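You operate a simulated robot arm through the tools that you are given. There is no shell and no other tool. Be economical: measure what you need, move in short steps, check, and stop when the job is done.

You run a simulated two-armed robot. Do the job below in one go: nothing can be reset, and whatever is moved stays where it is left.

Task
Set the supply box to the volts and amps on the setting card.
Fine: output switch off first, set both knobs, then output on again. Where these are worked on the way, their far stop is far enough and under half their travel is too little: output switch.

It is judged by the outcome, as a careful person would: the job done as asked, and still so three seconds after it is handed in. It fails if anything else is knocked over, pushed out of place, dropped, spilled or broken.

Robot
Two 6-joint arms with two-finger grippers on one trunk, on a base that drives. Base frame: it is fixed to the floor where the robot stands at the start and does not move with it; the origin is under the middle of the robot, x ahead of it, y to its left, z up; the surface under the hand at the start is at about z = 0.85. Units: m, degrees, N and s.
The left shoulder is at the start at [0.06, 0.143, 0.9], the right one opposite. With the tool pointing down near the work surface each hand reaches from about 0.3 to 0.72 m from the robot's upright axis, wherever it stands, measured 20 degrees to its own side. Places, roughly: amps knob [0.5, 0.1, 0.9]; output switch [0.5, 0, 0.9]; volts knob [0.5, 0.2, 0.9]. Payload 2.45 kg a hand.
Tool frame (each hand has its own): the origin (TCP) lies between the finger pads and is the grasp point; the fingertips stand 0.026 m ahead of it; z points along the fingers, y is the line along which they close. The gripper opens to 0.096 m. The gripper's body begins 0.069 m behind the TCP.
Orientation is that of the tool frame in the base frame, as a unit quaternion [x, y, z, w]. With the fingers straight down and closing along the base's y, the tool's x points along the base's -x, its y along +y and its z along -z.

Tools
- The arms move only by the tool jog_arm. It takes "left_commands", "right_commands" or both (then of equal length, played together; a hand with none holds still); each is text: rows parted by semicolons, each of 7 numbers parted by spaces: the shift along the tool's x, y, z in m, then the turn, a rotation vector about the tool's x, y, z in degrees, then the gripper command, from -1 (shut) to 1 (fully open), values between in proportion. In form: x y z rx ry rz gripper; .... A call has 1 to 10 rows; each row shifts and turns the commanded pose from where the row before left it, along the tool's axes as they then stand. A row lasts 0.2 s, in which the tool goes at most 0.05 m and 8.6 degrees; a call with a longer step from one row to the next is refused whole, and so is a gripper value outside its range. A pose out of reach is approached as far as the arm can. The call stops where the force on the tool passes 40 N (or 10 N more than at its start, if that is more) or the arm is blocked; 0.2 s more then pass. The fingers move at their own pace and stop on an object; they squeeze with about 31 N. The grip force told is the motor's: it shows also when the fingers shut on nothing. Time passes only in rows, and 0.2 s behind the last, so rows that do not move let the fingers close. It gives the time, the measured TCP pose, the force on the tool (base axes), the opening and the grip force at its end, in the units of the frame above (readings bear some noise), with the torque about the TCP (base axes, N m) and any sound that the robot's microphone picked up.
- Cameras (640 x 400 px; columns grow to the right, rows downward): "scene" is now at [0.1415, 0.0316, 1.5179]; the picture's right is [0.36, -0.93, -0.00], its down [-0.58, -0.22, -0.78] and it looks along [0.73, 0.28, -0.62] (base axes); focal length 257 px, centre (320, 200). "left" rides on the left gripper at [0.082, -0.003, -0.098] in its tool frame; the picture's right is [0.04, 1.00, 0.00], its down [-0.73, 0.03, -0.68] and it looks along [-0.68, 0.03, 0.73] (tool axes); focal length 256 px, centre (320, 200). "right" rides on the right gripper at [0.082, 0.003, -0.098] in its tool frame; the picture's right is [-0.04, 1.00, 0.00], its down [-0.73, -0.03, -0.68] and it looks along [-0.68, -0.03, 0.73] (tool axes); focal length 256 px, centre (320, 200). There is no depth. A picture from a camera that has moved, and an enlarged one, comes with that camera's place and axes in the base frame and with its lens.
- snapshot(camera): a new picture of that camera. The clock stands still meanwhile.
- raise_lower(by): slides the trunk up (or, below 0, down) by that many m; the arms and the scene camera ride with it, the base frame stays. It gives what a move gives, with no picture.
- drive_base(legs): drives the robot by 1 to 6 legs, each [ahead, turn to the left] in m and degrees, along the robot's own axes; the way and the turn of a leg run together, so that a leg with both is an arc; at most 1.5 m and 180 degrees a leg. The arms and the cameras ride along, it lands a little off, and it stops where it bumps. It gives what a move gives.
- aim_head(pan, tilt): turns the head with the scene camera to pan (to the left, within 86 degrees either way) and tilt (down, from -29 to 69), counted from straight ahead of the robot. It gives what a move gives.
- zoom(camera, box): a new picture of the part [left, top, right, bottom] of that camera's present view, enlarged. The clock stands still meanwhile.
- job_done(): hands the job in; it is judged then, once.

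Work in short steps. Places have to be worked out from the pictures, the camera data and where the tool is seen: move nearer, look again, correct. Check each grasp and each placing, and mend what went wrong. You have 120 turns and 108 pictures in all, those below and enlarged ones among them. Open the grippers and draw the arms clear of the work before you hand the job in, unless the task says otherwise; then end with one line.

The tools are called after "Emit:" by a JSON object that holds its "op" and its "data". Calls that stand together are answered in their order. jog_arm: Moves the arms, as the interface text tells. Its arguments: {"type":"object","properties":{"left_commands":{"type":"string"},"right_commands":{"type":"string"}},"required":[]} The other tools are called the same way: raise_lower (by) slides the trunk up or down; drive_base (legs) drives the base; aim_head (pan, tilt) turns the head that bears the scene camera; snapshot (camera) takes a picture; zoom (camera, box) takes an enlarged picture of a part of a camera's view; job_done () hands the job in.

At the start:

```text
time: 0.0
left_ee_pos: [0.4207, 0.2817, 1.2654]
left_ee_rot: [-0.001, 1.0, 0.0, 0.0]
left_wrist_force: [0.6, 0.3, -0.2]
left_wrist_torque: [0.0, 0.0, 0.01]
left_width: 0.096
left_grasp_force: 0.0
right_ee_pos: [0.4303, -0.0731, 1.2161]
right_ee_rot: [-0.001, 1.0, 0.0, 0.0]
right_wrist_force: [-1.0, 0.4, 1.0]
right_wrist_torque: [0.02, -0.02, -0.02]
right_width: 0.0957
right_grasp_force: 0.0
trunk travel left (down, up): [-0.525, 0.065]
robot x, y, heading: [0.0014, -0.0003, 0.3]
head pan, tilt: [20.9, 38.6]
```

scene: 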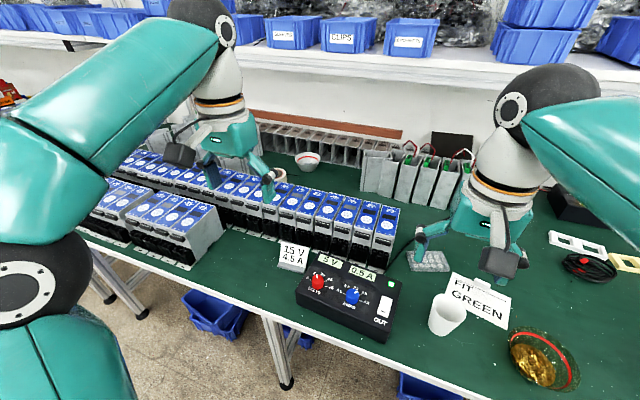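
right: 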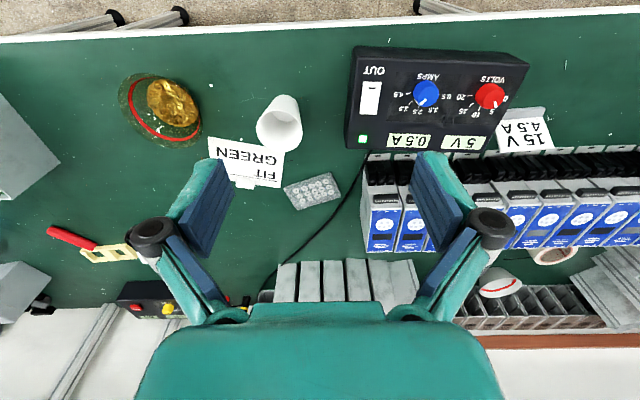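
left: 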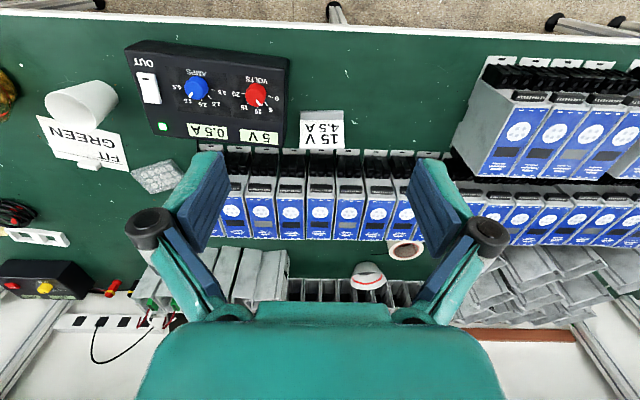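

The card reads 15 V, 4.5 A; the box sits ahead of the robot. I'll zoom in on the box from two cameras to read the dials and the card.

Emit:
{"op": "zoom", "data": {"camera": "right", "box": [340, 40, 560, 178]}}

Emit:
{"op": "zoom", "data": {"camera": "scene", "box": [270, 230, 420, 350]}}

Emit:
{"op": "zoom", "data": {"camera": "left", "box": [110, 30, 350, 180]}}

```text
2.90 times, centred on (450, 109) of right
camera zoom: at [0.3481, -0.0689, 1.3161], right [0.04, 1.0, 0.0], down [0.73, -0.03, 0.68], along [0.68, -0.03, -0.73], focal length 742 px, centre (-57, 464)
```

zoom: 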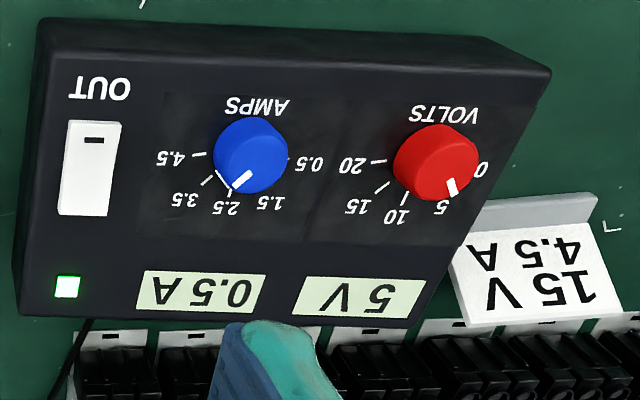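

```text
3.33 times, centred on (345, 290) of scene
camera zoom: at [0.1415, 0.0316, 1.5179], right [0.36, -0.93, 0.0], down [-0.58, -0.22, -0.78], along [0.73, 0.28, -0.62], focal length 856 px, centre (237, -100)
```

zoom: 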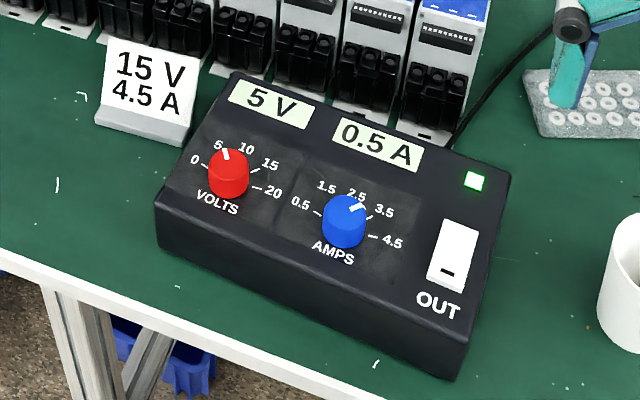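

```text
2.67 times, centred on (230, 105) of left
camera zoom: at [0.3381, 0.2771, 1.3636], right [-0.04, 1.0, 0.0], down [0.73, 0.03, 0.68], along [0.68, 0.03, -0.73], focal length 683 px, centre (560, 453)
```

zoom: 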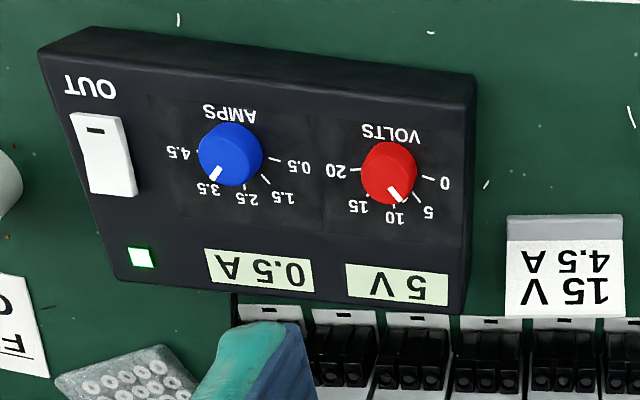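

The box top is at about z≈0.91, with the volts knob near (0.505, 0.177), amps near (0.497, 0.081) and the switch near (0.507, 0.002). I'll bring the right hand, fingers shut, above the switch area and look closer.

Emit:
{"op": "jog_arm", "data": {"right_commands": "-0.01 0.015 0.03 0 0 0 -1;-0.01 0.015 0.03 0 0 0 -1;-0.01 0.015 0.03 0 0 0 -1;-0.01 0.015 0.03 0 0 0 -1;-0.01 0.015 0.03 0 0 0 -1;0 0 0 0 0 0 -1"}}

Emit:
{"op": "snapshot", "data": {"camera": "right"}}

Emit:
{"op": "snapshot", "data": {"camera": "scene"}}

```text
time: 1.4
left_ee_pos: [0.4197, 0.2797, 1.2656]
left_ee_rot: [0.0, 1.0, 0.0, 0.0]
left_wrist_force: [0.1, -0.9, -0.7]
left_wrist_torque: [0.02, 0.02, 0.02]
left_width: 0.0959
left_grasp_force: 0.0
right_ee_pos: [0.4797, 0.0011, 1.0702]
right_ee_rot: [0.0, 1.0, 0.0, 0.0]
right_wrist_force: [-0.3, 0.3, -0.5]
right_wrist_torque: [-0.04, -0.01, 0.02]
right_width: 0.0
right_grasp_force: 28.5
trunk travel left (down, up): [-0.525, 0.065]
robot x, y, heading: [0.0025, 0.0009, -0.2]
head pan, tilt: [20.9, 38.6]
```

```text
101 pictures are left
camera right: at [0.3973, 0.0056, 1.1683], right [0.04, 1.0, 0.0], down [0.73, -0.03, 0.68], along [0.68, -0.03, -0.73], focal length 256 px, centre (320, 200)
```

right: 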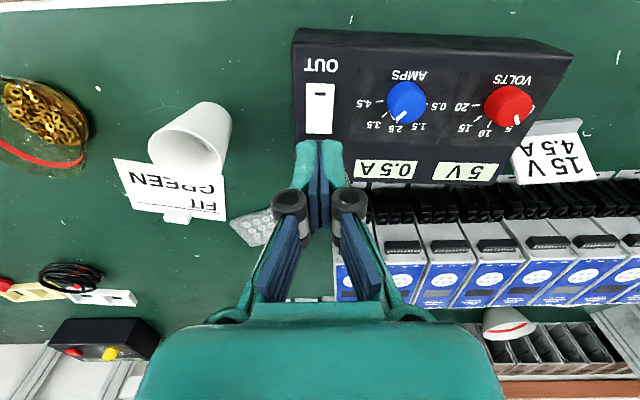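

```text
100 pictures are left
camera scene: at [0.1412, 0.0314, 1.518], right [0.36, -0.93, 0.0], down [-0.58, -0.22, -0.78], along [0.73, 0.28, -0.62], focal length 257 px, centre (320, 200)
```

scene: 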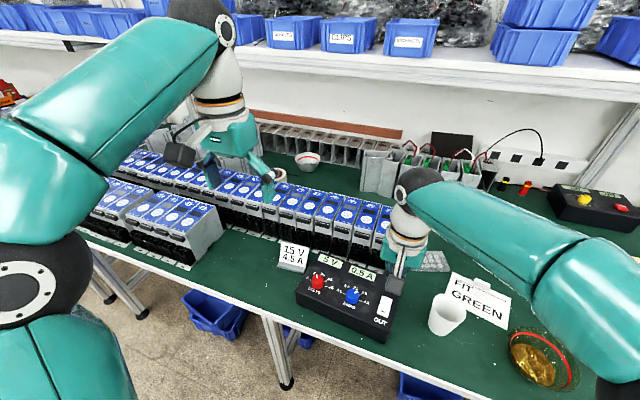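

Emit:
{"op": "zoom", "data": {"camera": "right", "box": [280, 20, 440, 160]}}

Emit:
{"op": "zoom", "data": {"camera": "scene", "box": [290, 245, 410, 345]}}

```text
2.86 times, centred on (360, 90) of right
camera zoom: at [0.3973, 0.0056, 1.1683], right [0.04, 1.0, 0.0], down [0.73, -0.03, 0.68], along [0.68, -0.03, -0.73], focal length 731 px, centre (206, 514)
```

zoom: 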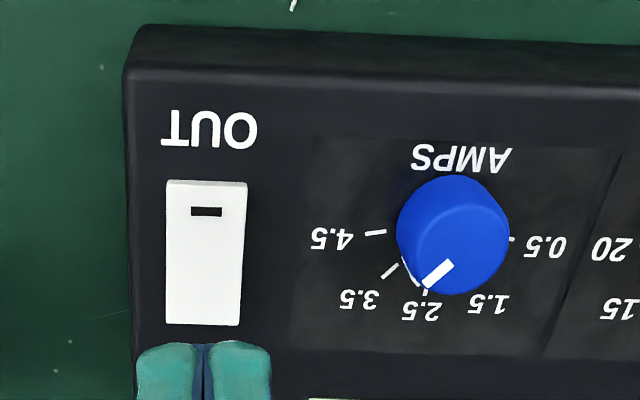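

```text
4.00 times, centred on (350, 295) of scene
camera zoom: at [0.1412, 0.0314, 1.518], right [0.36, -0.93, 0.0], down [-0.58, -0.22, -0.78], along [0.73, 0.28, -0.62], focal length 1027 px, centre (200, -180)
```

zoom: 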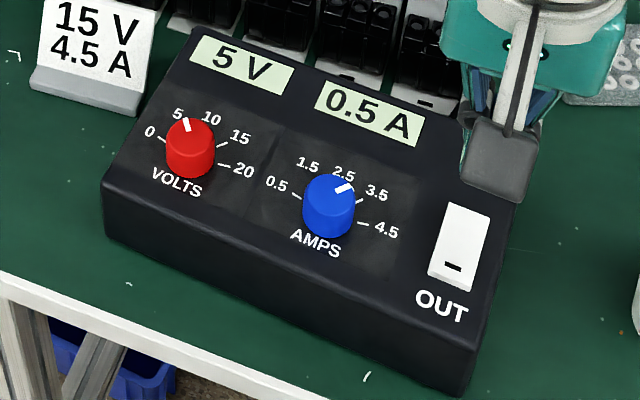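

The rocker spans x≈0.482–0.531 at y≈0, and its near (marked) end looks raised. I'll descend over the near end and stop just above it to check.

Emit:
{"op": "jog_arm", "data": {"right_commands": "-0.004 0 0.03 0 0 0 -1;-0.003 0 0.03 0 0 0 -1;0 0 0.02 0 0 0 -1;0 0 0.01 0 0 0 -1;0 0 0.005 0 0 0 -1;0 0 0 0 0 0 -1"}}

Emit:
{"op": "zoom", "data": {"camera": "right", "box": [220, 0, 540, 200]}}

Emit:
{"op": "zoom", "data": {"camera": "scene", "box": [290, 245, 410, 345]}}

```text
time: 2.8
left_ee_pos: [0.4188, 0.2806, 1.2666]
left_ee_rot: [0.0, 1.0, 0.0, 0.0]
left_wrist_force: [0.0, 0.0, -0.4]
left_wrist_torque: [0.02, -0.01, 0.02]
left_width: 0.0959
left_grasp_force: 0.1
right_ee_pos: [0.4862, 0.0008, 0.9742]
right_ee_rot: [-0.001, 1.0, 0.0, 0.0]
right_wrist_force: [-0.2, 0.2, -0.1]
right_wrist_torque: [-0.02, 0.0, -0.03]
right_width: 0.0
right_grasp_force: 28.2
trunk travel left (down, up): [-0.525, 0.065]
robot x, y, heading: [0.0007, -0.0006, -0.1]
head pan, tilt: [20.9, 38.6]
```

```text
2.00 times, centred on (380, 100) of right
camera zoom: at [0.4043, 0.0041, 1.0724], right [0.04, 1.0, 0.0], down [0.73, -0.03, 0.68], along [0.68, -0.03, -0.73], focal length 512 px, centre (200, 400)
```

zoom: 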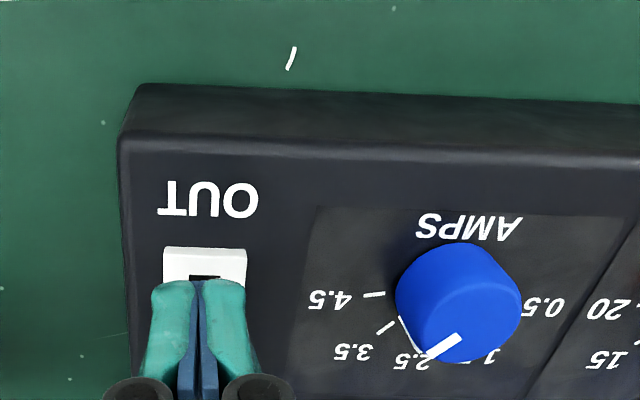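

```text
4.00 times, centred on (350, 295) of scene
camera zoom: at [0.1416, 0.0316, 1.5179], right [0.36, -0.93, 0.0], down [-0.58, -0.22, -0.78], along [0.73, 0.28, -0.62], focal length 1027 px, centre (200, -180)
```

zoom: 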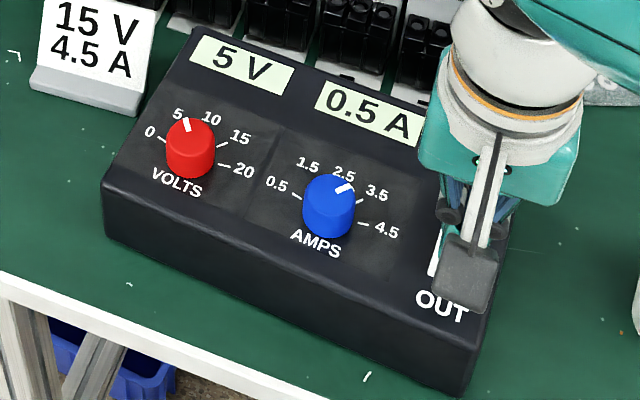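

Near end edge at x≈0.483, the fingertip is over it. I'll press down in small steps.

Emit:
{"op": "jog_arm", "data": {"right_commands": "0.001 0 0.008 0 0 0 -1;0 0 0.006 0 0 0 -1;0 0 0.004 0 0 0 -1;0 0 0.004 0 0 0 -1;0 0 0.003 0 0 0 -1;0 0 0.003 0 0 0 -1;0 0 0.003 0 0 0 -1;0 0 0.003 0 0 0 -1"}}

Emit:
{"op": "zoom", "data": {"camera": "right", "box": [220, 0, 540, 200]}}

```text
time: 4.1
left_ee_pos: [0.4177, 0.2797, 1.2662]
left_ee_rot: [0.0, 1.0, 0.0, 0.0]
left_wrist_force: [0.4, 0.3, 0.3]
left_wrist_torque: [-0.01, 0.01, 0.01]
left_width: 0.0959
left_grasp_force: 0.1
right_ee_pos: [0.4861, 0.0015, 0.9541]
right_ee_rot: [0.001, 1.0, 0.002, 0.006]
right_wrist_force: [-9.6, -3.4, 17.4]
right_wrist_torque: [-0.12, 0.04, -0.08]
right_width: 0.0059
right_grasp_force: 28.0
trunk travel left (down, up): [-0.525, 0.065]
robot x, y, heading: [-0.0006, -0.0, -0.0]
head pan, tilt: [20.9, 38.6]
stopped in row 6 (right hand): the force on the tool passed its limit at 43 N (the readings are from after the stop); the commanded pose is now the measured one
```

```text
2.00 times, centred on (380, 100) of right
camera zoom: at [0.4026, 0.0055, 1.0518], right [0.04, 1.0, 0.0], down [0.73, -0.03, 0.69], along [0.69, -0.03, -0.73], focal length 512 px, centre (200, 400)
```

zoom: 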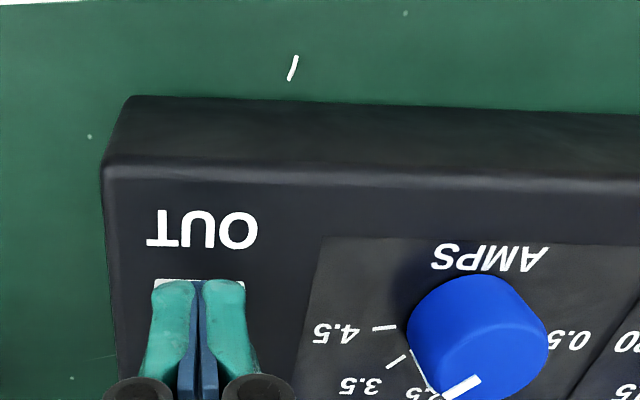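

The press hit the force limit at tip z≈0.928. I'll lift and see whether the rocker flipped and the light went out.

Emit:
{"op": "jog_arm", "data": {"right_commands": "0 0 -0.02 0 0 0 -1;0 0 -0.03 0 0 0 -1;0.02 -0.02 -0.04 0 0 0 -1;0.02 -0.02 -0.03 0 0 0 -1;0.02 -0.02 0 0 0 0 -1;0 0 0 0 0 0 -1"}}

Emit:
{"op": "zoom", "data": {"camera": "right", "box": [280, 0, 600, 200]}}

Emit:
{"op": "zoom", "data": {"camera": "scene", "box": [290, 245, 410, 345]}}

```text
time: 5.5
left_ee_pos: [0.4202, 0.2814, 1.2657]
left_ee_rot: [0.0, 1.0, 0.0, 0.0]
left_wrist_force: [-0.4, -0.2, -0.6]
left_wrist_torque: [-0.01, 0.01, 0.01]
left_width: 0.0959
left_grasp_force: 0.0
right_ee_pos: [0.4302, -0.0564, 1.0697]
right_ee_rot: [0.0, 1.0, 0.002, 0.003]
right_wrist_force: [-0.3, -0.3, -0.4]
right_wrist_torque: [0.0, 0.01, -0.02]
right_width: 0.0
right_grasp_force: 28.8
trunk travel left (down, up): [-0.525, 0.065]
robot x, y, heading: [-0.0007, 0.0013, 0.3]
head pan, tilt: [20.9, 38.6]
```

```text
2.00 times, centred on (440, 100) of right
camera zoom: at [0.3469, -0.0529, 1.1682], right [0.04, 1.0, 0.0], down [0.73, -0.03, 0.69], along [0.69, -0.02, -0.73], focal length 512 px, centre (80, 400)
```

zoom: 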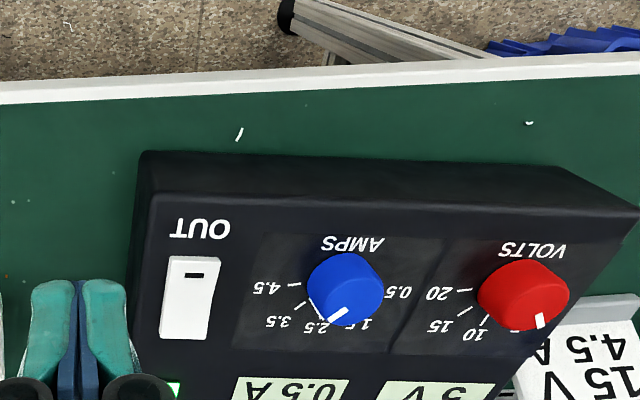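

```text
4.00 times, centred on (350, 295) of scene
camera zoom: at [0.142, 0.0321, 1.5178], right [0.36, -0.93, 0.0], down [-0.58, -0.22, -0.78], along [0.73, 0.28, -0.62], focal length 1027 px, centre (200, -180)
```

zoom: 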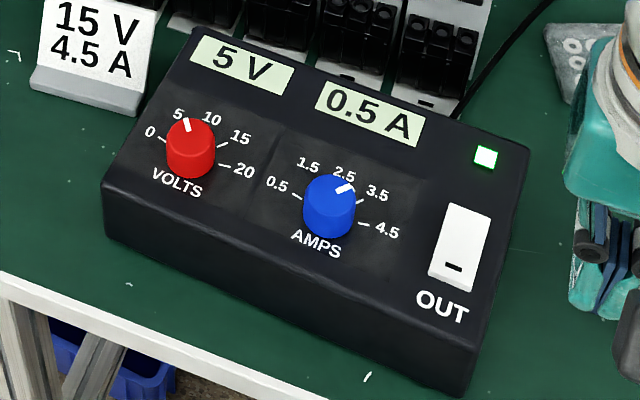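

Still on and nothing has shifted: the marked near end is evidently already down, so the far end is the one to press. I'll move over the far end (x≈0.52) and press there.

Emit:
{"op": "jog_arm", "data": {"right_commands": "-0.03 0.02 0 0 0 0 -1;-0.03 0.02 0 0 0 0 -1;-0.03 0.017 0.04 0 0 0 -1;0 0 0.04 0 0 0 -1;0 0 0.01 0 0 0 -1;0 0 0 0 0 0 -1"}}

Emit:
{"op": "zoom", "data": {"camera": "right", "box": [220, 0, 540, 200]}}

```text
refused: row 3 steps farther than a row can; nothing moved
```

```text
2.00 times, centred on (380, 100) of right
camera zoom: at [0.3469, -0.0529, 1.1682], right [0.04, 1.0, 0.0], down [0.73, -0.03, 0.69], along [0.69, -0.02, -0.73], focal length 512 px, centre (200, 400)
```

zoom: 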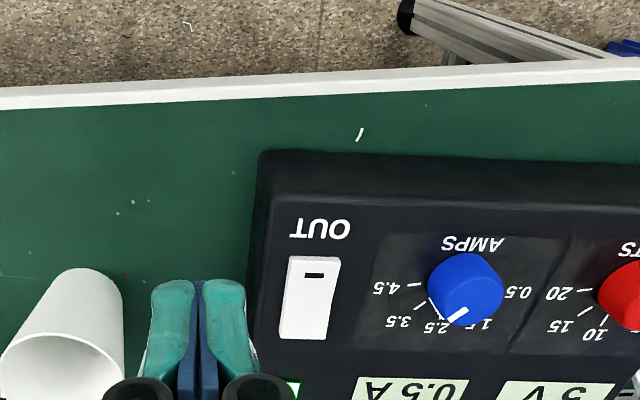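

Row 3 was too long; I'll resend it in shorter steps.

Emit:
{"op": "jog_arm", "data": {"right_commands": "-0.03 0.02 0 0 0 0 -1;-0.03 0.02 0 0 0 0 -1;-0.03 0.017 0 0 0 0 -1;0 0 0.035 0 0 0 -1;0 0 0.035 0 0 0 -1;0 0 0.02 0 0 0 -1;0 0 0 0 0 0 -1"}}

Emit:
{"op": "zoom", "data": {"camera": "right", "box": [220, 0, 540, 200]}}

```text
time: 7.1
left_ee_pos: [0.4197, 0.2796, 1.2667]
left_ee_rot: [0.0, 1.0, 0.0, 0.0]
left_wrist_force: [-0.1, 0.6, -0.3]
left_wrist_torque: [0.0, 0.04, -0.01]
left_width: 0.096
left_grasp_force: 0.1
right_ee_pos: [0.5189, -0.0011, 0.9796]
right_ee_rot: [-0.001, 1.0, 0.003, 0.005]
right_wrist_force: [-0.5, 0.1, -0.5]
right_wrist_torque: [0.01, -0.01, -0.01]
right_width: 0.0003
right_grasp_force: 28.5
trunk travel left (down, up): [-0.525, 0.065]
robot x, y, heading: [-0.0025, -0.0013, -0.0]
head pan, tilt: [20.9, 38.6]
```

```text
2.00 times, centred on (380, 100) of right
camera zoom: at [0.4354, 0.0009, 1.0781], right [0.04, 1.0, 0.0], down [0.73, -0.03, 0.69], along [0.69, -0.02, -0.73], focal length 512 px, centre (200, 400)
```

zoom: 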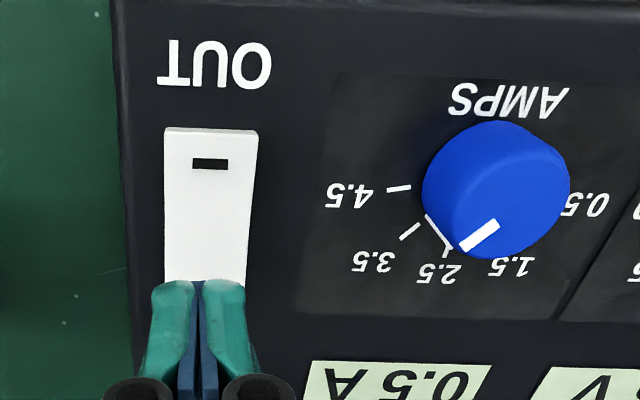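

Tip is over the far end. Pressing down in small steps.

Emit:
{"op": "jog_arm", "data": {"right_commands": "0 0 0.01 0 0 0 -1;0 0 0.008 0 0 0 -1;0 0 0.004 0 0 0 -1;0 0 0.004 0 0 0 -1;0 0 0.003 0 0 0 -1;0 0 0.003 0 0 0 -1;0 0 0.003 0 0 0 -1;0 0 0.003 0 0 0 -1"}}

Emit:
{"op": "zoom", "data": {"camera": "right", "box": [220, 0, 540, 200]}}

```text
time: 8.7
left_ee_pos: [0.4193, 0.2806, 1.2679]
left_ee_rot: [0.0, 1.0, 0.0, 0.0]
left_wrist_force: [0.8, 0.0, 0.2]
left_wrist_torque: [0.0, 0.02, 0.0]
left_width: 0.0961
left_grasp_force: 0.0
right_ee_pos: [0.5203, -0.0004, 0.954]
right_ee_rot: [0.001, 1.0, 0.004, 0.009]
right_wrist_force: [-5.8, -2.1, 15.6]
right_wrist_torque: [-0.08, 0.35, -0.01]
right_width: 0.006
right_grasp_force: 28.1
trunk travel left (down, up): [-0.525, 0.065]
robot x, y, heading: [0.0003, 0.0003, 0.1]
head pan, tilt: [20.9, 38.6]
stopped in row 8 (right hand): the force on the tool passed its limit at 44 N (the readings are from after the stop); the commanded pose is now the measured one
```

```text
2.00 times, centred on (380, 100) of right
camera zoom: at [0.4363, 0.0027, 1.0511], right [0.04, 1.0, 0.01], down [0.72, -0.04, 0.69], along [0.69, -0.02, -0.72], focal length 512 px, centre (200, 400)
```

zoom: 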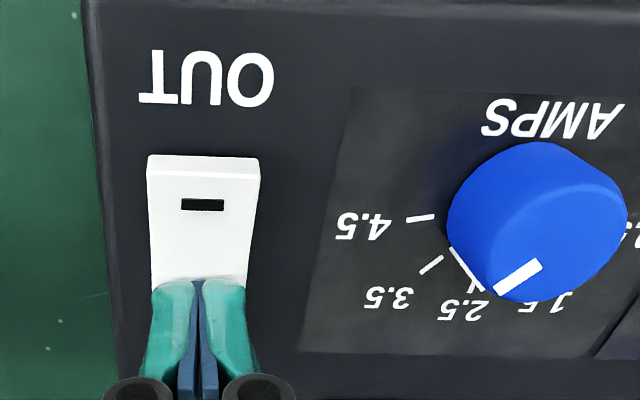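

The near end now stands up, so the rocker seems to have flipped. I'll lift and confirm with the light and displays.

Emit:
{"op": "jog_arm", "data": {"right_commands": "0 0 -0.02 0 0 0 -1;0 0 -0.03 0 0 0 -1;0.02 -0.02 -0.04 0 0 0 -1;0.02 -0.02 -0.03 0 0 0 -1;0.02 -0.02 0 0 0 0 -1;0.02 -0.02 0 0 0 0 -1"}}

Emit:
{"op": "zoom", "data": {"camera": "scene", "box": [290, 245, 410, 345]}}

Emit:
{"op": "zoom", "data": {"camera": "right", "box": [280, 20, 600, 220]}}

```text
time: 10.1
left_ee_pos: [0.4183, 0.2806, 1.2678]
left_ee_rot: [-0.001, 1.0, 0.0, 0.0]
left_wrist_force: [-0.3, 0.1, 0.4]
left_wrist_torque: [0.02, 0.03, 0.0]
left_width: 0.0961
left_grasp_force: 0.0
right_ee_pos: [0.4402, -0.0813, 1.0717]
right_ee_rot: [0.001, 1.0, 0.004, 0.009]
right_wrist_force: [-0.5, 0.2, 0.2]
right_wrist_torque: [0.0, -0.01, -0.02]
right_width: 0.0001
right_grasp_force: 28.9
trunk travel left (down, up): [-0.525, 0.065]
robot x, y, heading: [0.0013, -0.0037, -0.1]
head pan, tilt: [20.9, 38.6]
```

```text
4.00 times, centred on (350, 295) of scene
camera zoom: at [0.1406, 0.0311, 1.518], right [0.36, -0.93, 0.0], down [-0.58, -0.22, -0.78], along [0.73, 0.28, -0.62], focal length 1027 px, centre (200, -180)
```

zoom: 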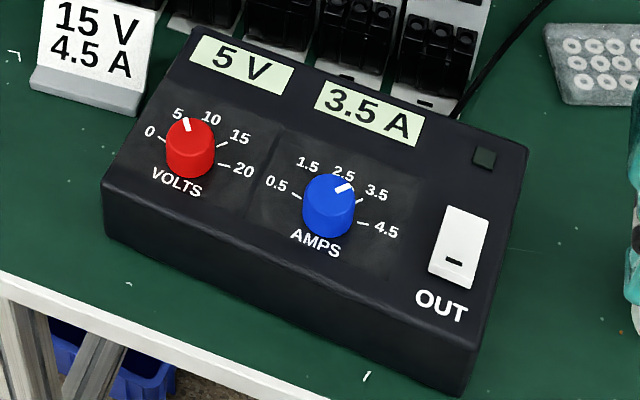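

```text
2.00 times, centred on (440, 120) of right
camera zoom: at [0.3559, -0.0774, 1.169], right [0.04, 1.0, 0.01], down [0.72, -0.04, 0.69], along [0.69, -0.02, -0.72], focal length 512 px, centre (80, 360)
```

zoom: 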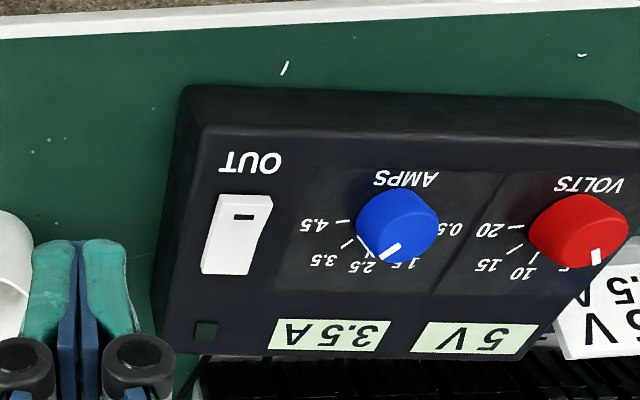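

Now the light is out and the displays show the setpoints: 5 V, 3.5 A. Amps needs one step clockwise, volts two steps. I'll bring the right hand over the amps knob, part open and levelled, and look.

Emit:
{"op": "jog_arm", "data": {"right_commands": "-0.01 0.03 0 0.46 1.03 0 0.3;-0.01 0.03 0 0 0 0 0.3;-0.01 0.03 0 0 0 0 0.3;-0.01 0.03 0 0 0 0 0.3;-0.01 0.03 0.005 0 0 0 0.3;-0.007 0.012 0.03 0 0 0 0.3;0 0 0 0 0 0 0.3"}}

Emit:
{"op": "snapshot", "data": {"camera": "right"}}

Emit:
{"op": "zoom", "data": {"camera": "left", "box": [110, 30, 350, 180]}}

```text
time: 11.7
left_ee_pos: [0.4199, 0.2802, 1.2672]
left_ee_rot: [0.001, 1.0, 0.0, 0.0]
left_wrist_force: [-0.4, -0.8, -1.0]
left_wrist_torque: [-0.02, -0.01, -0.01]
left_width: 0.096
left_grasp_force: 0.0
right_ee_pos: [0.4984, 0.0788, 1.035]
right_ee_rot: [0.001, 1.0, -0.001, 0.0]
right_wrist_force: [0.2, -0.5, 0.7]
right_wrist_torque: [-0.02, -0.05, -0.01]
right_width: 0.0625
right_grasp_force: 0.1
trunk travel left (down, up): [-0.525, 0.065]
robot x, y, heading: [-0.0008, 0.0034, -0.1]
head pan, tilt: [20.9, 38.6]
```

```text
87 pictures are left
camera right: at [0.416, 0.0835, 1.1349], right [0.04, 1.0, 0.0], down [0.73, -0.03, 0.68], along [0.68, -0.03, -0.73], focal length 256 px, centre (320, 200)
```

right: 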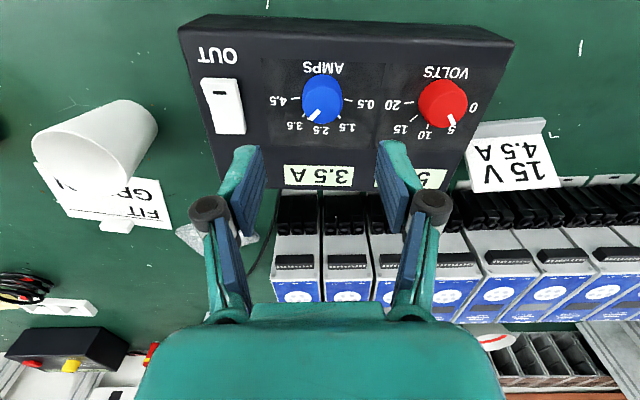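

```text
2.67 times, centred on (230, 105) of left
camera zoom: at [0.3375, 0.2769, 1.365], right [-0.04, 1.0, 0.0], down [0.73, 0.03, 0.68], along [0.68, 0.03, -0.73], focal length 683 px, centre (560, 453)
```

zoom: 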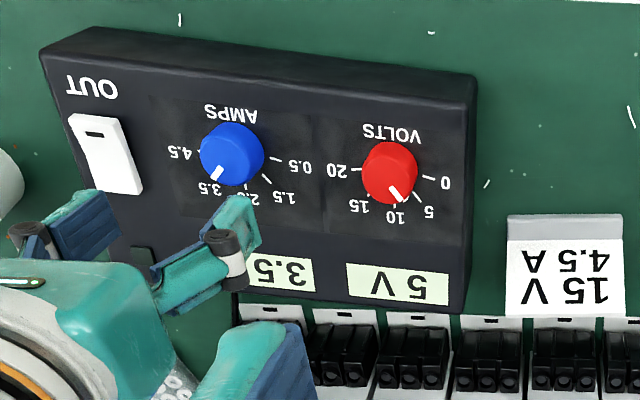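

Amps knob centre is about (0.497, 0.081), diameter ≈0.035. I'll descend straddling it, with tips stopping just above the box face.

Emit:
{"op": "jog_arm", "data": {"right_commands": "0.0015 0.002 0.03 0 0 0 0.3;0 0 0.03 0 0 0 0.3;0 0 0.015 0 0 0 0.3;0 0 0.004 0 0 0 0.3;0 0 0.003 0 0 0 0.3;0 0 0 0 0 0 0.3"}}

Emit:
{"op": "snapshot", "data": {"camera": "right"}}

Emit:
{"op": "zoom", "data": {"camera": "left", "box": [110, 30, 350, 180]}}

```text
time: 13.1
left_ee_pos: [0.4206, 0.2794, 1.2666]
left_ee_rot: [0.0, 1.0, 0.0, 0.0]
left_wrist_force: [0.4, 0.4, -0.2]
left_wrist_torque: [0.01, -0.01, 0.0]
left_width: 0.096
left_grasp_force: 0.0
right_ee_pos: [0.4951, 0.0843, 0.9529]
right_ee_rot: [0.001, 1.0, -0.001, 0.0]
right_wrist_force: [-0.1, -0.4, -0.1]
right_wrist_torque: [0.0, 0.01, -0.01]
right_width: 0.0627
right_grasp_force: 0.0
trunk travel left (down, up): [-0.525, 0.065]
robot x, y, heading: [0.0032, -0.0038, -0.0]
head pan, tilt: [20.9, 38.6]
```

```text
85 pictures are left
camera right: at [0.4131, 0.087, 1.0514], right [0.04, 1.0, 0.0], down [0.73, -0.03, 0.68], along [0.68, -0.03, -0.73], focal length 256 px, centre (320, 200)
```

right: 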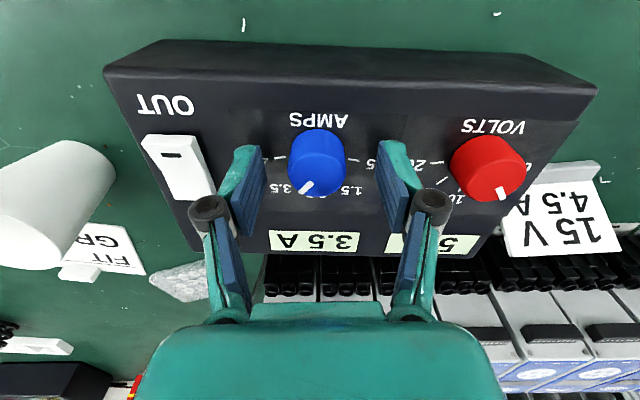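

```text
2.67 times, centred on (230, 105) of left
camera zoom: at [0.338, 0.277, 1.3648], right [-0.04, 1.0, 0.0], down [0.73, 0.03, 0.68], along [0.68, 0.03, -0.73], focal length 683 px, centre (560, 453)
```

zoom: 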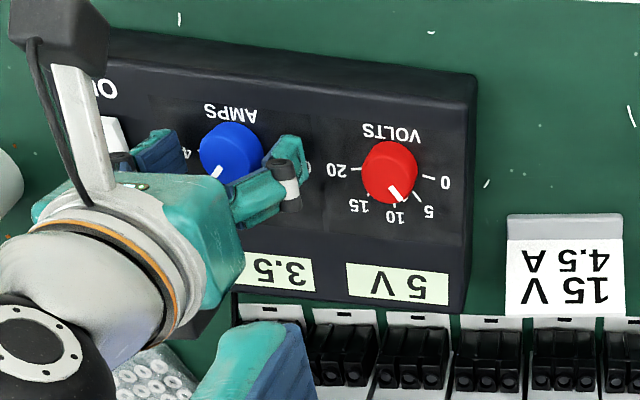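

Knob sits between the pads, about 1.5 mm to the -y side. Nudge, then close gently and check the grip.

Emit:
{"op": "jog_arm", "data": {"right_commands": "0 -0.0015 0.001 0 0 0 0.3;0 0 0 0 0 0 0;0 0 0 0 0 0 -0.3;0 0 0 0 0 0 -0.6;0 0 0 0 0 0 -1;0 0 0 0 0 0 -1"}}

Emit:
{"op": "snapshot", "data": {"camera": "right"}}

```text
time: 14.5
left_ee_pos: [0.4209, 0.2792, 1.2661]
left_ee_rot: [0.001, 1.0, 0.0, 0.0]
left_wrist_force: [0.5, 0.4, -0.2]
left_wrist_torque: [-0.01, -0.01, -0.02]
left_width: 0.0961
left_grasp_force: 0.0
right_ee_pos: [0.4945, 0.0805, 0.9526]
right_ee_rot: [0.001, 1.0, -0.001, 0.0]
right_wrist_force: [-0.8, 0.1, -0.4]
right_wrist_torque: [0.02, 0.0, 0.02]
right_width: 0.0315
right_grasp_force: 31.0
trunk travel left (down, up): [-0.525, 0.065]
robot x, y, heading: [0.0018, -0.0016, 0.0]
head pan, tilt: [20.9, 38.6]
```

```text
83 pictures are left
camera right: at [0.4132, 0.0854, 1.0502], right [0.04, 1.0, 0.0], down [0.73, -0.03, 0.68], along [0.68, -0.03, -0.73], focal length 256 px, centre (320, 200)
```

right: 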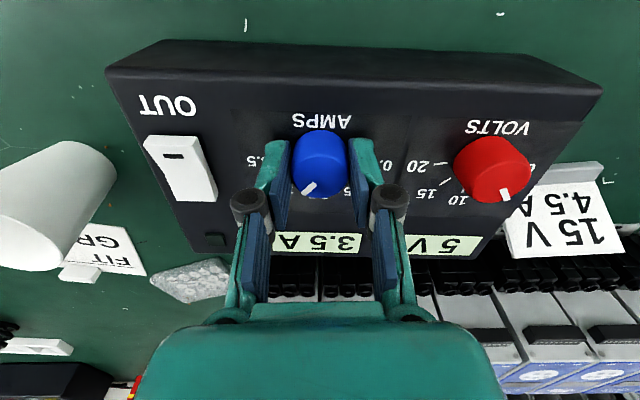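

Knob is held (0.0315 m wide). Turning clockwise 40° about the tool axis, then I'll check display.

Emit:
{"op": "jog_arm", "data": {"right_commands": "0 0 0 0 0 8 -1;0 0 0 0 0 8 -1;0 0 0 0 0 8 -1;0 0 0 0 0 8 -1;0 0 0 0 0 8 -1;0 0 0 0 0 0 -1"}}

Emit:
{"op": "snapshot", "data": {"camera": "right"}}

Emit:
{"op": "zoom", "data": {"camera": "left", "box": [110, 30, 350, 180]}}

```text
time: 15.9
left_ee_pos: [0.4206, 0.28, 1.2663]
left_ee_rot: [0.0, 1.0, 0.0, -0.001]
left_wrist_force: [0.0, 0.3, 0.2]
left_wrist_torque: [-0.01, 0.0, -0.01]
left_width: 0.096
left_grasp_force: 0.1
right_ee_pos: [0.4955, 0.0821, 0.9511]
right_ee_rot: [0.344, 0.939, 0.0, 0.0]
right_wrist_force: [9.4, -0.7, 2.8]
right_wrist_torque: [-0.08, -0.38, 0.01]
right_width: 0.0312
right_grasp_force: 31.4
trunk travel left (down, up): [-0.525, 0.065]
robot x, y, heading: [0.0012, 0.0006, -0.2]
head pan, tilt: [20.9, 38.6]
```

```text
82 pictures are left
camera right: at [0.4345, 0.1376, 1.0501], right [0.68, 0.74, 0.0], down [0.54, -0.5, 0.68], along [0.5, -0.46, -0.73], focal length 256 px, centre (320, 200)
```

right: 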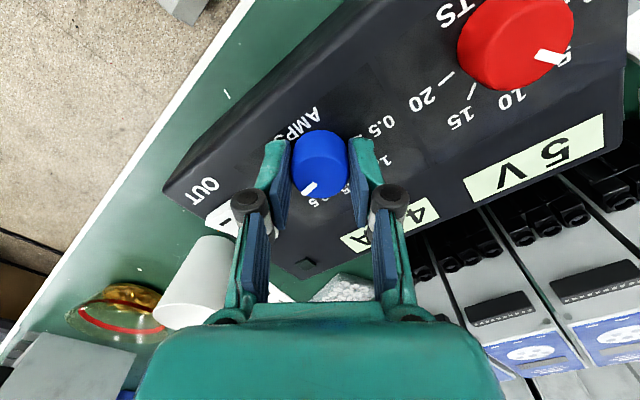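

```text
2.67 times, centred on (230, 105) of left
camera zoom: at [0.3391, 0.2769, 1.3646], right [-0.04, 1.0, 0.0], down [0.73, 0.03, 0.68], along [0.68, 0.03, -0.73], focal length 683 px, centre (560, 453)
```

zoom: 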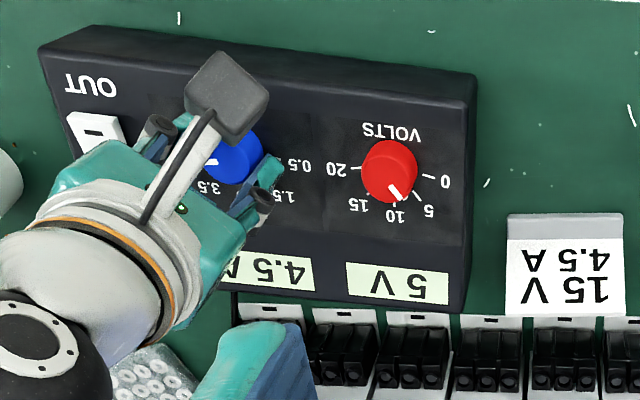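

Display now reads 4.5 A and the box hasn't shifted. I'll release, lift straight up, and retreat right while unwinding.

Emit:
{"op": "jog_arm", "data": {"right_commands": "0 0 0 0 0 0 0.2;0 0 0 0 0 0 0.2;0 0 0 0 0 0 0.2;0 0 -0.02 0 0 0 0.2;0 0 -0.04 0 0 0 0.2;0 0 -0.04 0 0 -8 0.2;0 0 0 0 0 -8 0.2;0 0 0 0 0 -8 0.2;0 0 0 0 0 -8 0.2;0 0 0 0 0 -8 0.2"}}

Emit:
{"op": "jog_arm", "data": {"right_commands": "0.02 -0.04 0 0 0 0 0.2;0.02 -0.04 0 0 0 0 0.2;0.02 -0.04 0 0 0 0 0.2;0.02 -0.04 -0.01 0 0 0 0.2;0 -0.04 -0.02 0 0 0 0.2"}}

Emit:
{"op": "zoom", "data": {"camera": "left", "box": [110, 30, 350, 180]}}

```text
time: 18.1
left_ee_pos: [0.4195, 0.2798, 1.2674]
left_ee_rot: [0.0, 1.0, 0.0, 0.0]
left_wrist_force: [-0.6, -0.3, -0.3]
left_wrist_torque: [-0.01, 0.03, 0.03]
left_width: 0.096
left_grasp_force: 0.1
right_ee_pos: [0.4949, 0.08, 1.0509]
right_ee_rot: [-0.001, 1.0, -0.001, 0.0]
right_wrist_force: [-0.8, 0.4, 0.3]
right_wrist_torque: [0.0, 0.03, -0.01]
right_width: 0.0575
right_grasp_force: 0.0
trunk travel left (down, up): [-0.525, 0.065]
robot x, y, heading: [-0.0005, 0.0025, -0.0]
head pan, tilt: [20.9, 38.6]
```

```text
time: 19.3
left_ee_pos: [0.4196, 0.2799, 1.2673]
left_ee_rot: [0.0, 1.0, 0.0, 0.0]
left_wrist_force: [-0.8, -1.1, -0.2]
left_wrist_torque: [0.01, 0.02, 0.03]
left_width: 0.0961
left_grasp_force: 0.0
right_ee_pos: [0.4143, -0.1189, 1.0793]
right_ee_rot: [0.0, 1.0, 0.0, 0.0]
right_wrist_force: [0.5, 0.1, 0.6]
right_wrist_torque: [-0.01, -0.04, -0.03]
right_width: 0.0578
right_grasp_force: 0.1
trunk travel left (down, up): [-0.525, 0.065]
robot x, y, heading: [0.0001, -0.0029, -0.3]
head pan, tilt: [20.9, 38.6]
```

```text
2.67 times, centred on (230, 105) of left
camera zoom: at [0.3379, 0.2762, 1.365], right [-0.04, 1.0, 0.0], down [0.73, 0.03, 0.68], along [0.68, 0.03, -0.73], focal length 683 px, centre (560, 453)
```

zoom: 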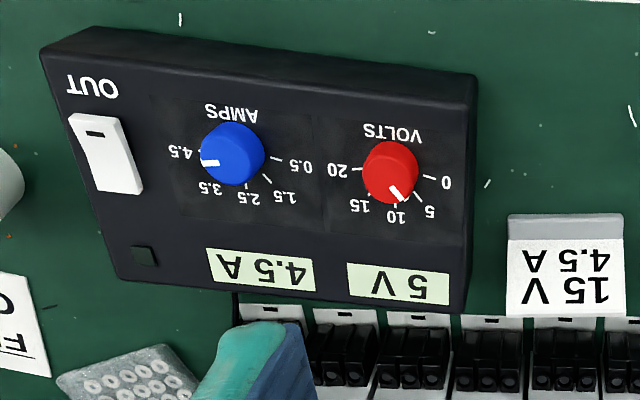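

Amps pointer at 4.5. Now the left hand goes above the volts knob (0.505, 0.177), part open, pre-turned −40°.

Emit:
{"op": "jog_arm", "data": {"left_commands": "-0.017 -0.02 0.035 0 0 0 0.3;-0.017 -0.02 0.035 0 0 0 0.3;-0.017 -0.02 0.035 0 0 0 0.3;-0.017 -0.02 0.035 0 0 0 0.3;-0.017 -0.023 0.035 0 0 0 0.3;0 0 0.04 0 0 0 0.3;0 0 0.017 0 0 0 0.3;0 0 0 0 0 0 0.3"}}

Emit:
{"op": "snapshot", "data": {"camera": "left"}}

```text
time: 21.1
left_ee_pos: [0.5022, 0.1769, 1.036]
left_ee_rot: [-0.001, 1.0, 0.0, 0.0]
left_wrist_force: [0.7, -0.9, 0.5]
left_wrist_torque: [-0.02, 0.0, 0.01]
left_width: 0.0623
left_grasp_force: 0.0
right_ee_pos: [0.4137, -0.1173, 1.0798]
right_ee_rot: [0.001, 1.0, -0.001, 0.0]
right_wrist_force: [-1.0, 0.3, -0.1]
right_wrist_torque: [0.0, 0.03, 0.01]
right_width: 0.0578
right_grasp_force: 0.1
trunk travel left (down, up): [-0.525, 0.065]
robot x, y, heading: [0.0045, 0.0024, 0.3]
head pan, tilt: [20.9, 38.6]
```

```text
79 pictures are left
camera left: at [0.4197, 0.1733, 1.1338], right [-0.04, 1.0, 0.0], down [0.73, 0.03, 0.68], along [0.68, 0.03, -0.73], focal length 256 px, centre (320, 200)
```

left: 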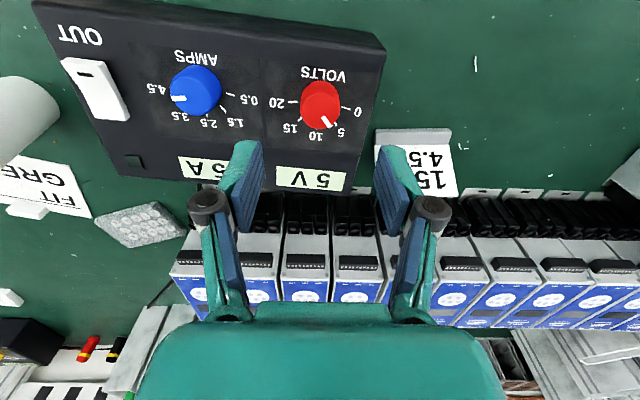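

Knob centre ≈(0.504, 0.177), well under the hand. Turn −40° and descend around it.

Emit:
{"op": "jog_arm", "data": {"left_commands": "-0.002 0 0 0 0 -8 0.3;0 0 0 0 0 -8 0.3;0 0 0 0 0 -8 0.3;0 0 0 0 0 -8 0.3;0 0 0 0 0 -8 0.3;0 0 0.035 0 0 0 0.3;0 0 0.03 0 0 0 0.3;0 0 0.012 0 0 0 0.3;0 0 0.006 0 0 0 0.3;0 0 0 0 0 0 0.3"}}

Emit:
{"op": "snapshot", "data": {"camera": "left"}}

```text
time: 23.3
left_ee_pos: [0.5055, 0.178, 0.9533]
left_ee_rot: [-0.343, 0.939, 0.0, 0.0]
left_wrist_force: [-0.9, -0.2, -0.6]
left_wrist_torque: [-0.03, 0.03, -0.02]
left_width: 0.0622
left_grasp_force: 0.1
right_ee_pos: [0.4143, -0.1179, 1.079]
right_ee_rot: [0.0, 1.0, -0.001, 0.001]
right_wrist_force: [-0.5, 0.1, 1.0]
right_wrist_torque: [0.02, -0.03, 0.0]
right_width: 0.0578
right_grasp_force: 0.1
trunk travel left (down, up): [-0.525, 0.065]
robot x, y, heading: [0.003, 0.0023, 0.1]
head pan, tilt: [20.9, 38.6]
```

```text
78 pictures are left
camera left: at [0.4461, 0.1228, 1.0516], right [-0.67, 0.74, 0.0], down [0.54, 0.49, 0.68], along [0.5, 0.46, -0.73], focal length 256 px, centre (320, 200)
```

left: 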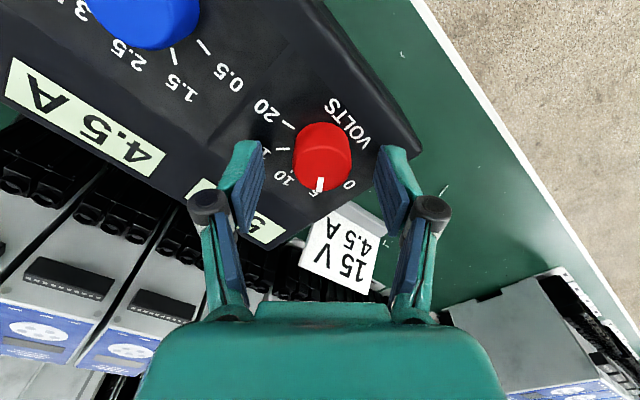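

The knob is centred between the pads. Closing, then turning clockwise 48° as a first part.

Emit:
{"op": "jog_arm", "data": {"left_commands": "0 0 0.001 0 0 0 0;0 0 0 0 0 0 -0.3;0 0 0 0 0 0 -0.6;0 0 0 0 0 0 -1;0 0 0 0 0 0 -1;0 0 0 0 0 0 -1"}}

Emit:
{"op": "jog_arm", "data": {"left_commands": "0 0 0 0 0 8 -1;0 0 0 0 0 8 -1;0 0 0 0 0 8 -1;0 0 0 0 0 8 -1;0 0 0 0 0 8 -1;0 0 0 0 0 8 -1;0 0 0 0 0 8 -1;0 0 0 0 0 8 -1;0 0 0 0 0 8 -1;0 0 0 0 0 8 -1"}}

Emit:
{"op": "snapshot", "data": {"camera": "left"}}

Emit:
{"op": "zoom", "data": {"camera": "scene", "box": [290, 245, 410, 345]}}

```text
time: 24.7
left_ee_pos: [0.5067, 0.178, 0.9522]
left_ee_rot: [-0.341, 0.94, 0.0, -0.001]
left_wrist_force: [-2.7, 4.7, 1.2]
left_wrist_torque: [0.19, 0.08, -0.01]
left_width: 0.0314
left_grasp_force: 30.7
right_ee_pos: [0.4138, -0.1183, 1.0791]
right_ee_rot: [0.001, 1.0, 0.0, 0.001]
right_wrist_force: [0.9, -0.3, -0.6]
right_wrist_torque: [0.03, 0.03, 0.01]
right_width: 0.0577
right_grasp_force: 0.1
trunk travel left (down, up): [-0.525, 0.065]
robot x, y, heading: [0.0022, -0.0026, -0.0]
head pan, tilt: [20.9, 38.6]
```

```text
time: 26.9
left_ee_pos: [0.5056, 0.1741, 0.9523]
left_ee_rot: [0.343, 0.939, 0.002, 0.002]
left_wrist_force: [4.6, -10.7, 29.1]
left_wrist_torque: [-0.48, -0.07, 0.03]
left_width: 0.0315
left_grasp_force: 31.1
right_ee_pos: [0.4134, -0.1213, 1.0804]
right_ee_rot: [0.0, 1.0, 0.001, 0.001]
right_wrist_force: [0.0, 0.7, 0.6]
right_wrist_torque: [0.0, 0.03, 0.02]
right_width: 0.0576
right_grasp_force: 0.1
trunk travel left (down, up): [-0.525, 0.065]
robot x, y, heading: [0.0034, -0.0015, -0.1]
head pan, tilt: [20.9, 38.6]
```

```text
77 pictures are left
camera left: at [0.4408, 0.225, 1.0499], right [0.61, 0.79, 0.0], down [0.58, -0.45, 0.68], along [0.54, -0.42, -0.73], focal length 256 px, centre (320, 200)
```

left: 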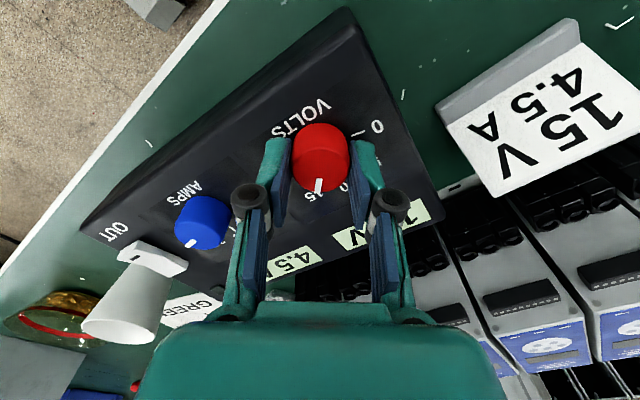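

```text
4.00 times, centred on (350, 295) of scene
camera zoom: at [0.1396, 0.0293, 1.5184], right [0.36, -0.93, 0.0], down [-0.58, -0.22, -0.78], along [0.73, 0.28, -0.62], focal length 1027 px, centre (200, -180)
```

zoom: 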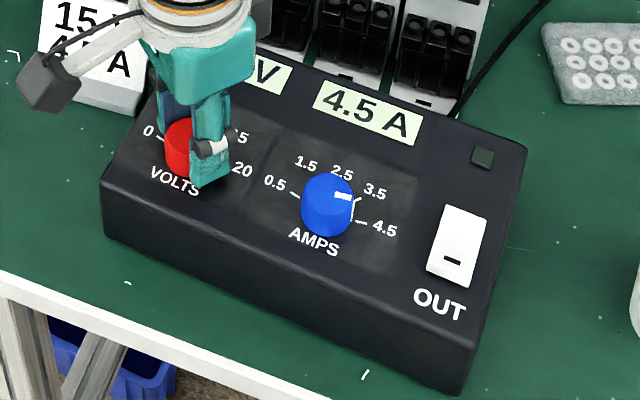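

The knob has turned with the hand and the pointer is near 15. I'll release, lift, unwind and check the display.

Emit:
{"op": "jog_arm", "data": {"left_commands": "0 0 0 0 0 0 0.2;0 0 0 0 0 0 0.2;0 0 0 0 0 0 0.2;0 0 -0.02 0 0 0 0.2;0 0 -0.04 0 0 0 0.2;0 0 -0.04 0 0 -8 0.2;0 0 0 0 0 -8 0.2;0 0 0 0 0 -8 0.2;0 0 0 0 0 -8 0.2;0 0 0 0 0 -8 0.2"}}

Emit:
{"op": "snapshot", "data": {"camera": "left"}}

Emit:
{"op": "zoom", "data": {"camera": "scene", "box": [290, 245, 410, 345]}}

```text
time: 29.1
left_ee_pos: [0.5073, 0.1768, 1.0511]
left_ee_rot: [-0.002, 1.0, 0.0, 0.0]
left_wrist_force: [0.2, -0.8, -0.2]
left_wrist_torque: [0.01, 0.01, -0.02]
left_width: 0.0577
left_grasp_force: 0.1
right_ee_pos: [0.4146, -0.1171, 1.0792]
right_ee_rot: [0.001, 1.0, -0.001, 0.001]
right_wrist_force: [-0.2, 0.5, 0.8]
right_wrist_torque: [0.01, -0.01, -0.01]
right_width: 0.0576
right_grasp_force: 0.0
trunk travel left (down, up): [-0.525, 0.065]
robot x, y, heading: [-0.0012, -0.0031, 0.1]
head pan, tilt: [20.9, 38.6]
```

```text
75 pictures are left
camera left: at [0.4249, 0.1734, 1.1486], right [-0.04, 1.0, 0.0], down [0.73, 0.03, 0.68], along [0.68, 0.03, -0.73], focal length 256 px, centre (320, 200)
```

left: 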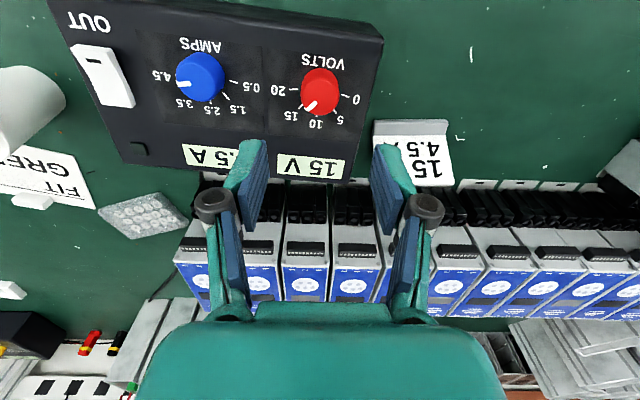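

```text
4.00 times, centred on (350, 295) of scene
camera zoom: at [0.1415, 0.0316, 1.5179], right [0.36, -0.93, 0.0], down [-0.58, -0.22, -0.78], along [0.73, 0.28, -0.62], focal length 1027 px, centre (200, -180)
```

zoom: 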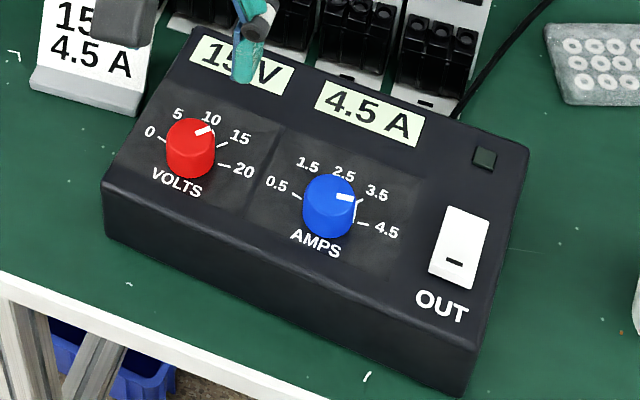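

15 V and 4.5 A are set. I'll draw the left hand back and bring the right, fingers shut, above the near end of the switch.

Emit:
{"op": "jog_arm", "data": {"left_commands": "0.015 0.02 -0.035 0 0 0 0.2;0.015 0.02 -0.035 0 0 0 0.2;0.015 0.02 -0.035 0 0 0 0.2;0.015 0.02 -0.035 0 0 0 0.2;0.015 0.02 -0.035 0 0 0 0.2;0.01 0 0 0 0 0 0.2;0 0 0 0 0 0 0.2;0 0 0 0 0 0 0.2", "right_commands": "-0.018 0.03 0 0 0 0 -1;-0.018 0.03 0 0 0 0 -1;-0.018 0.03 0 0 0 0 -1;-0.017 0.028 0 0 0 0 -1;0 0 0.04 0 0 0 -1;0 0 0.04 0 0 0 -1;0 0 0.022 0 0 0 -1;0 0 0 0 0 0 -1"}}

Emit:
{"op": "zoom", "data": {"camera": "right", "box": [220, 0, 540, 200]}}

```text
time: 30.9
left_ee_pos: [0.4222, 0.2745, 1.2272]
left_ee_rot: [0.0, 1.0, 0.001, -0.001]
left_wrist_force: [0.4, 0.3, -0.3]
left_wrist_torque: [0.01, -0.02, 0.0]
left_width: 0.0575
left_grasp_force: 0.1
right_ee_pos: [0.4871, -0.0003, 0.9806]
right_ee_rot: [0.001, 1.0, -0.002, -0.001]
right_wrist_force: [0.0, -0.3, -0.2]
right_wrist_torque: [0.01, -0.01, -0.01]
right_width: 0.0001
right_grasp_force: 28.1
trunk travel left (down, up): [-0.525, 0.065]
robot x, y, heading: [-0.0006, -0.0004, 0.0]
head pan, tilt: [20.9, 38.6]
```

```text
2.00 times, centred on (380, 100) of right
camera zoom: at [0.4049, 0.0046, 1.0797], right [0.04, 1.0, 0.0], down [0.73, -0.03, 0.68], along [0.68, -0.03, -0.73], focal length 512 px, centre (200, 400)
```

zoom: 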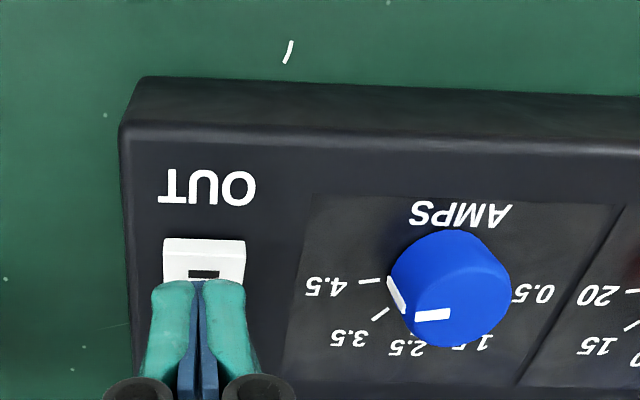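

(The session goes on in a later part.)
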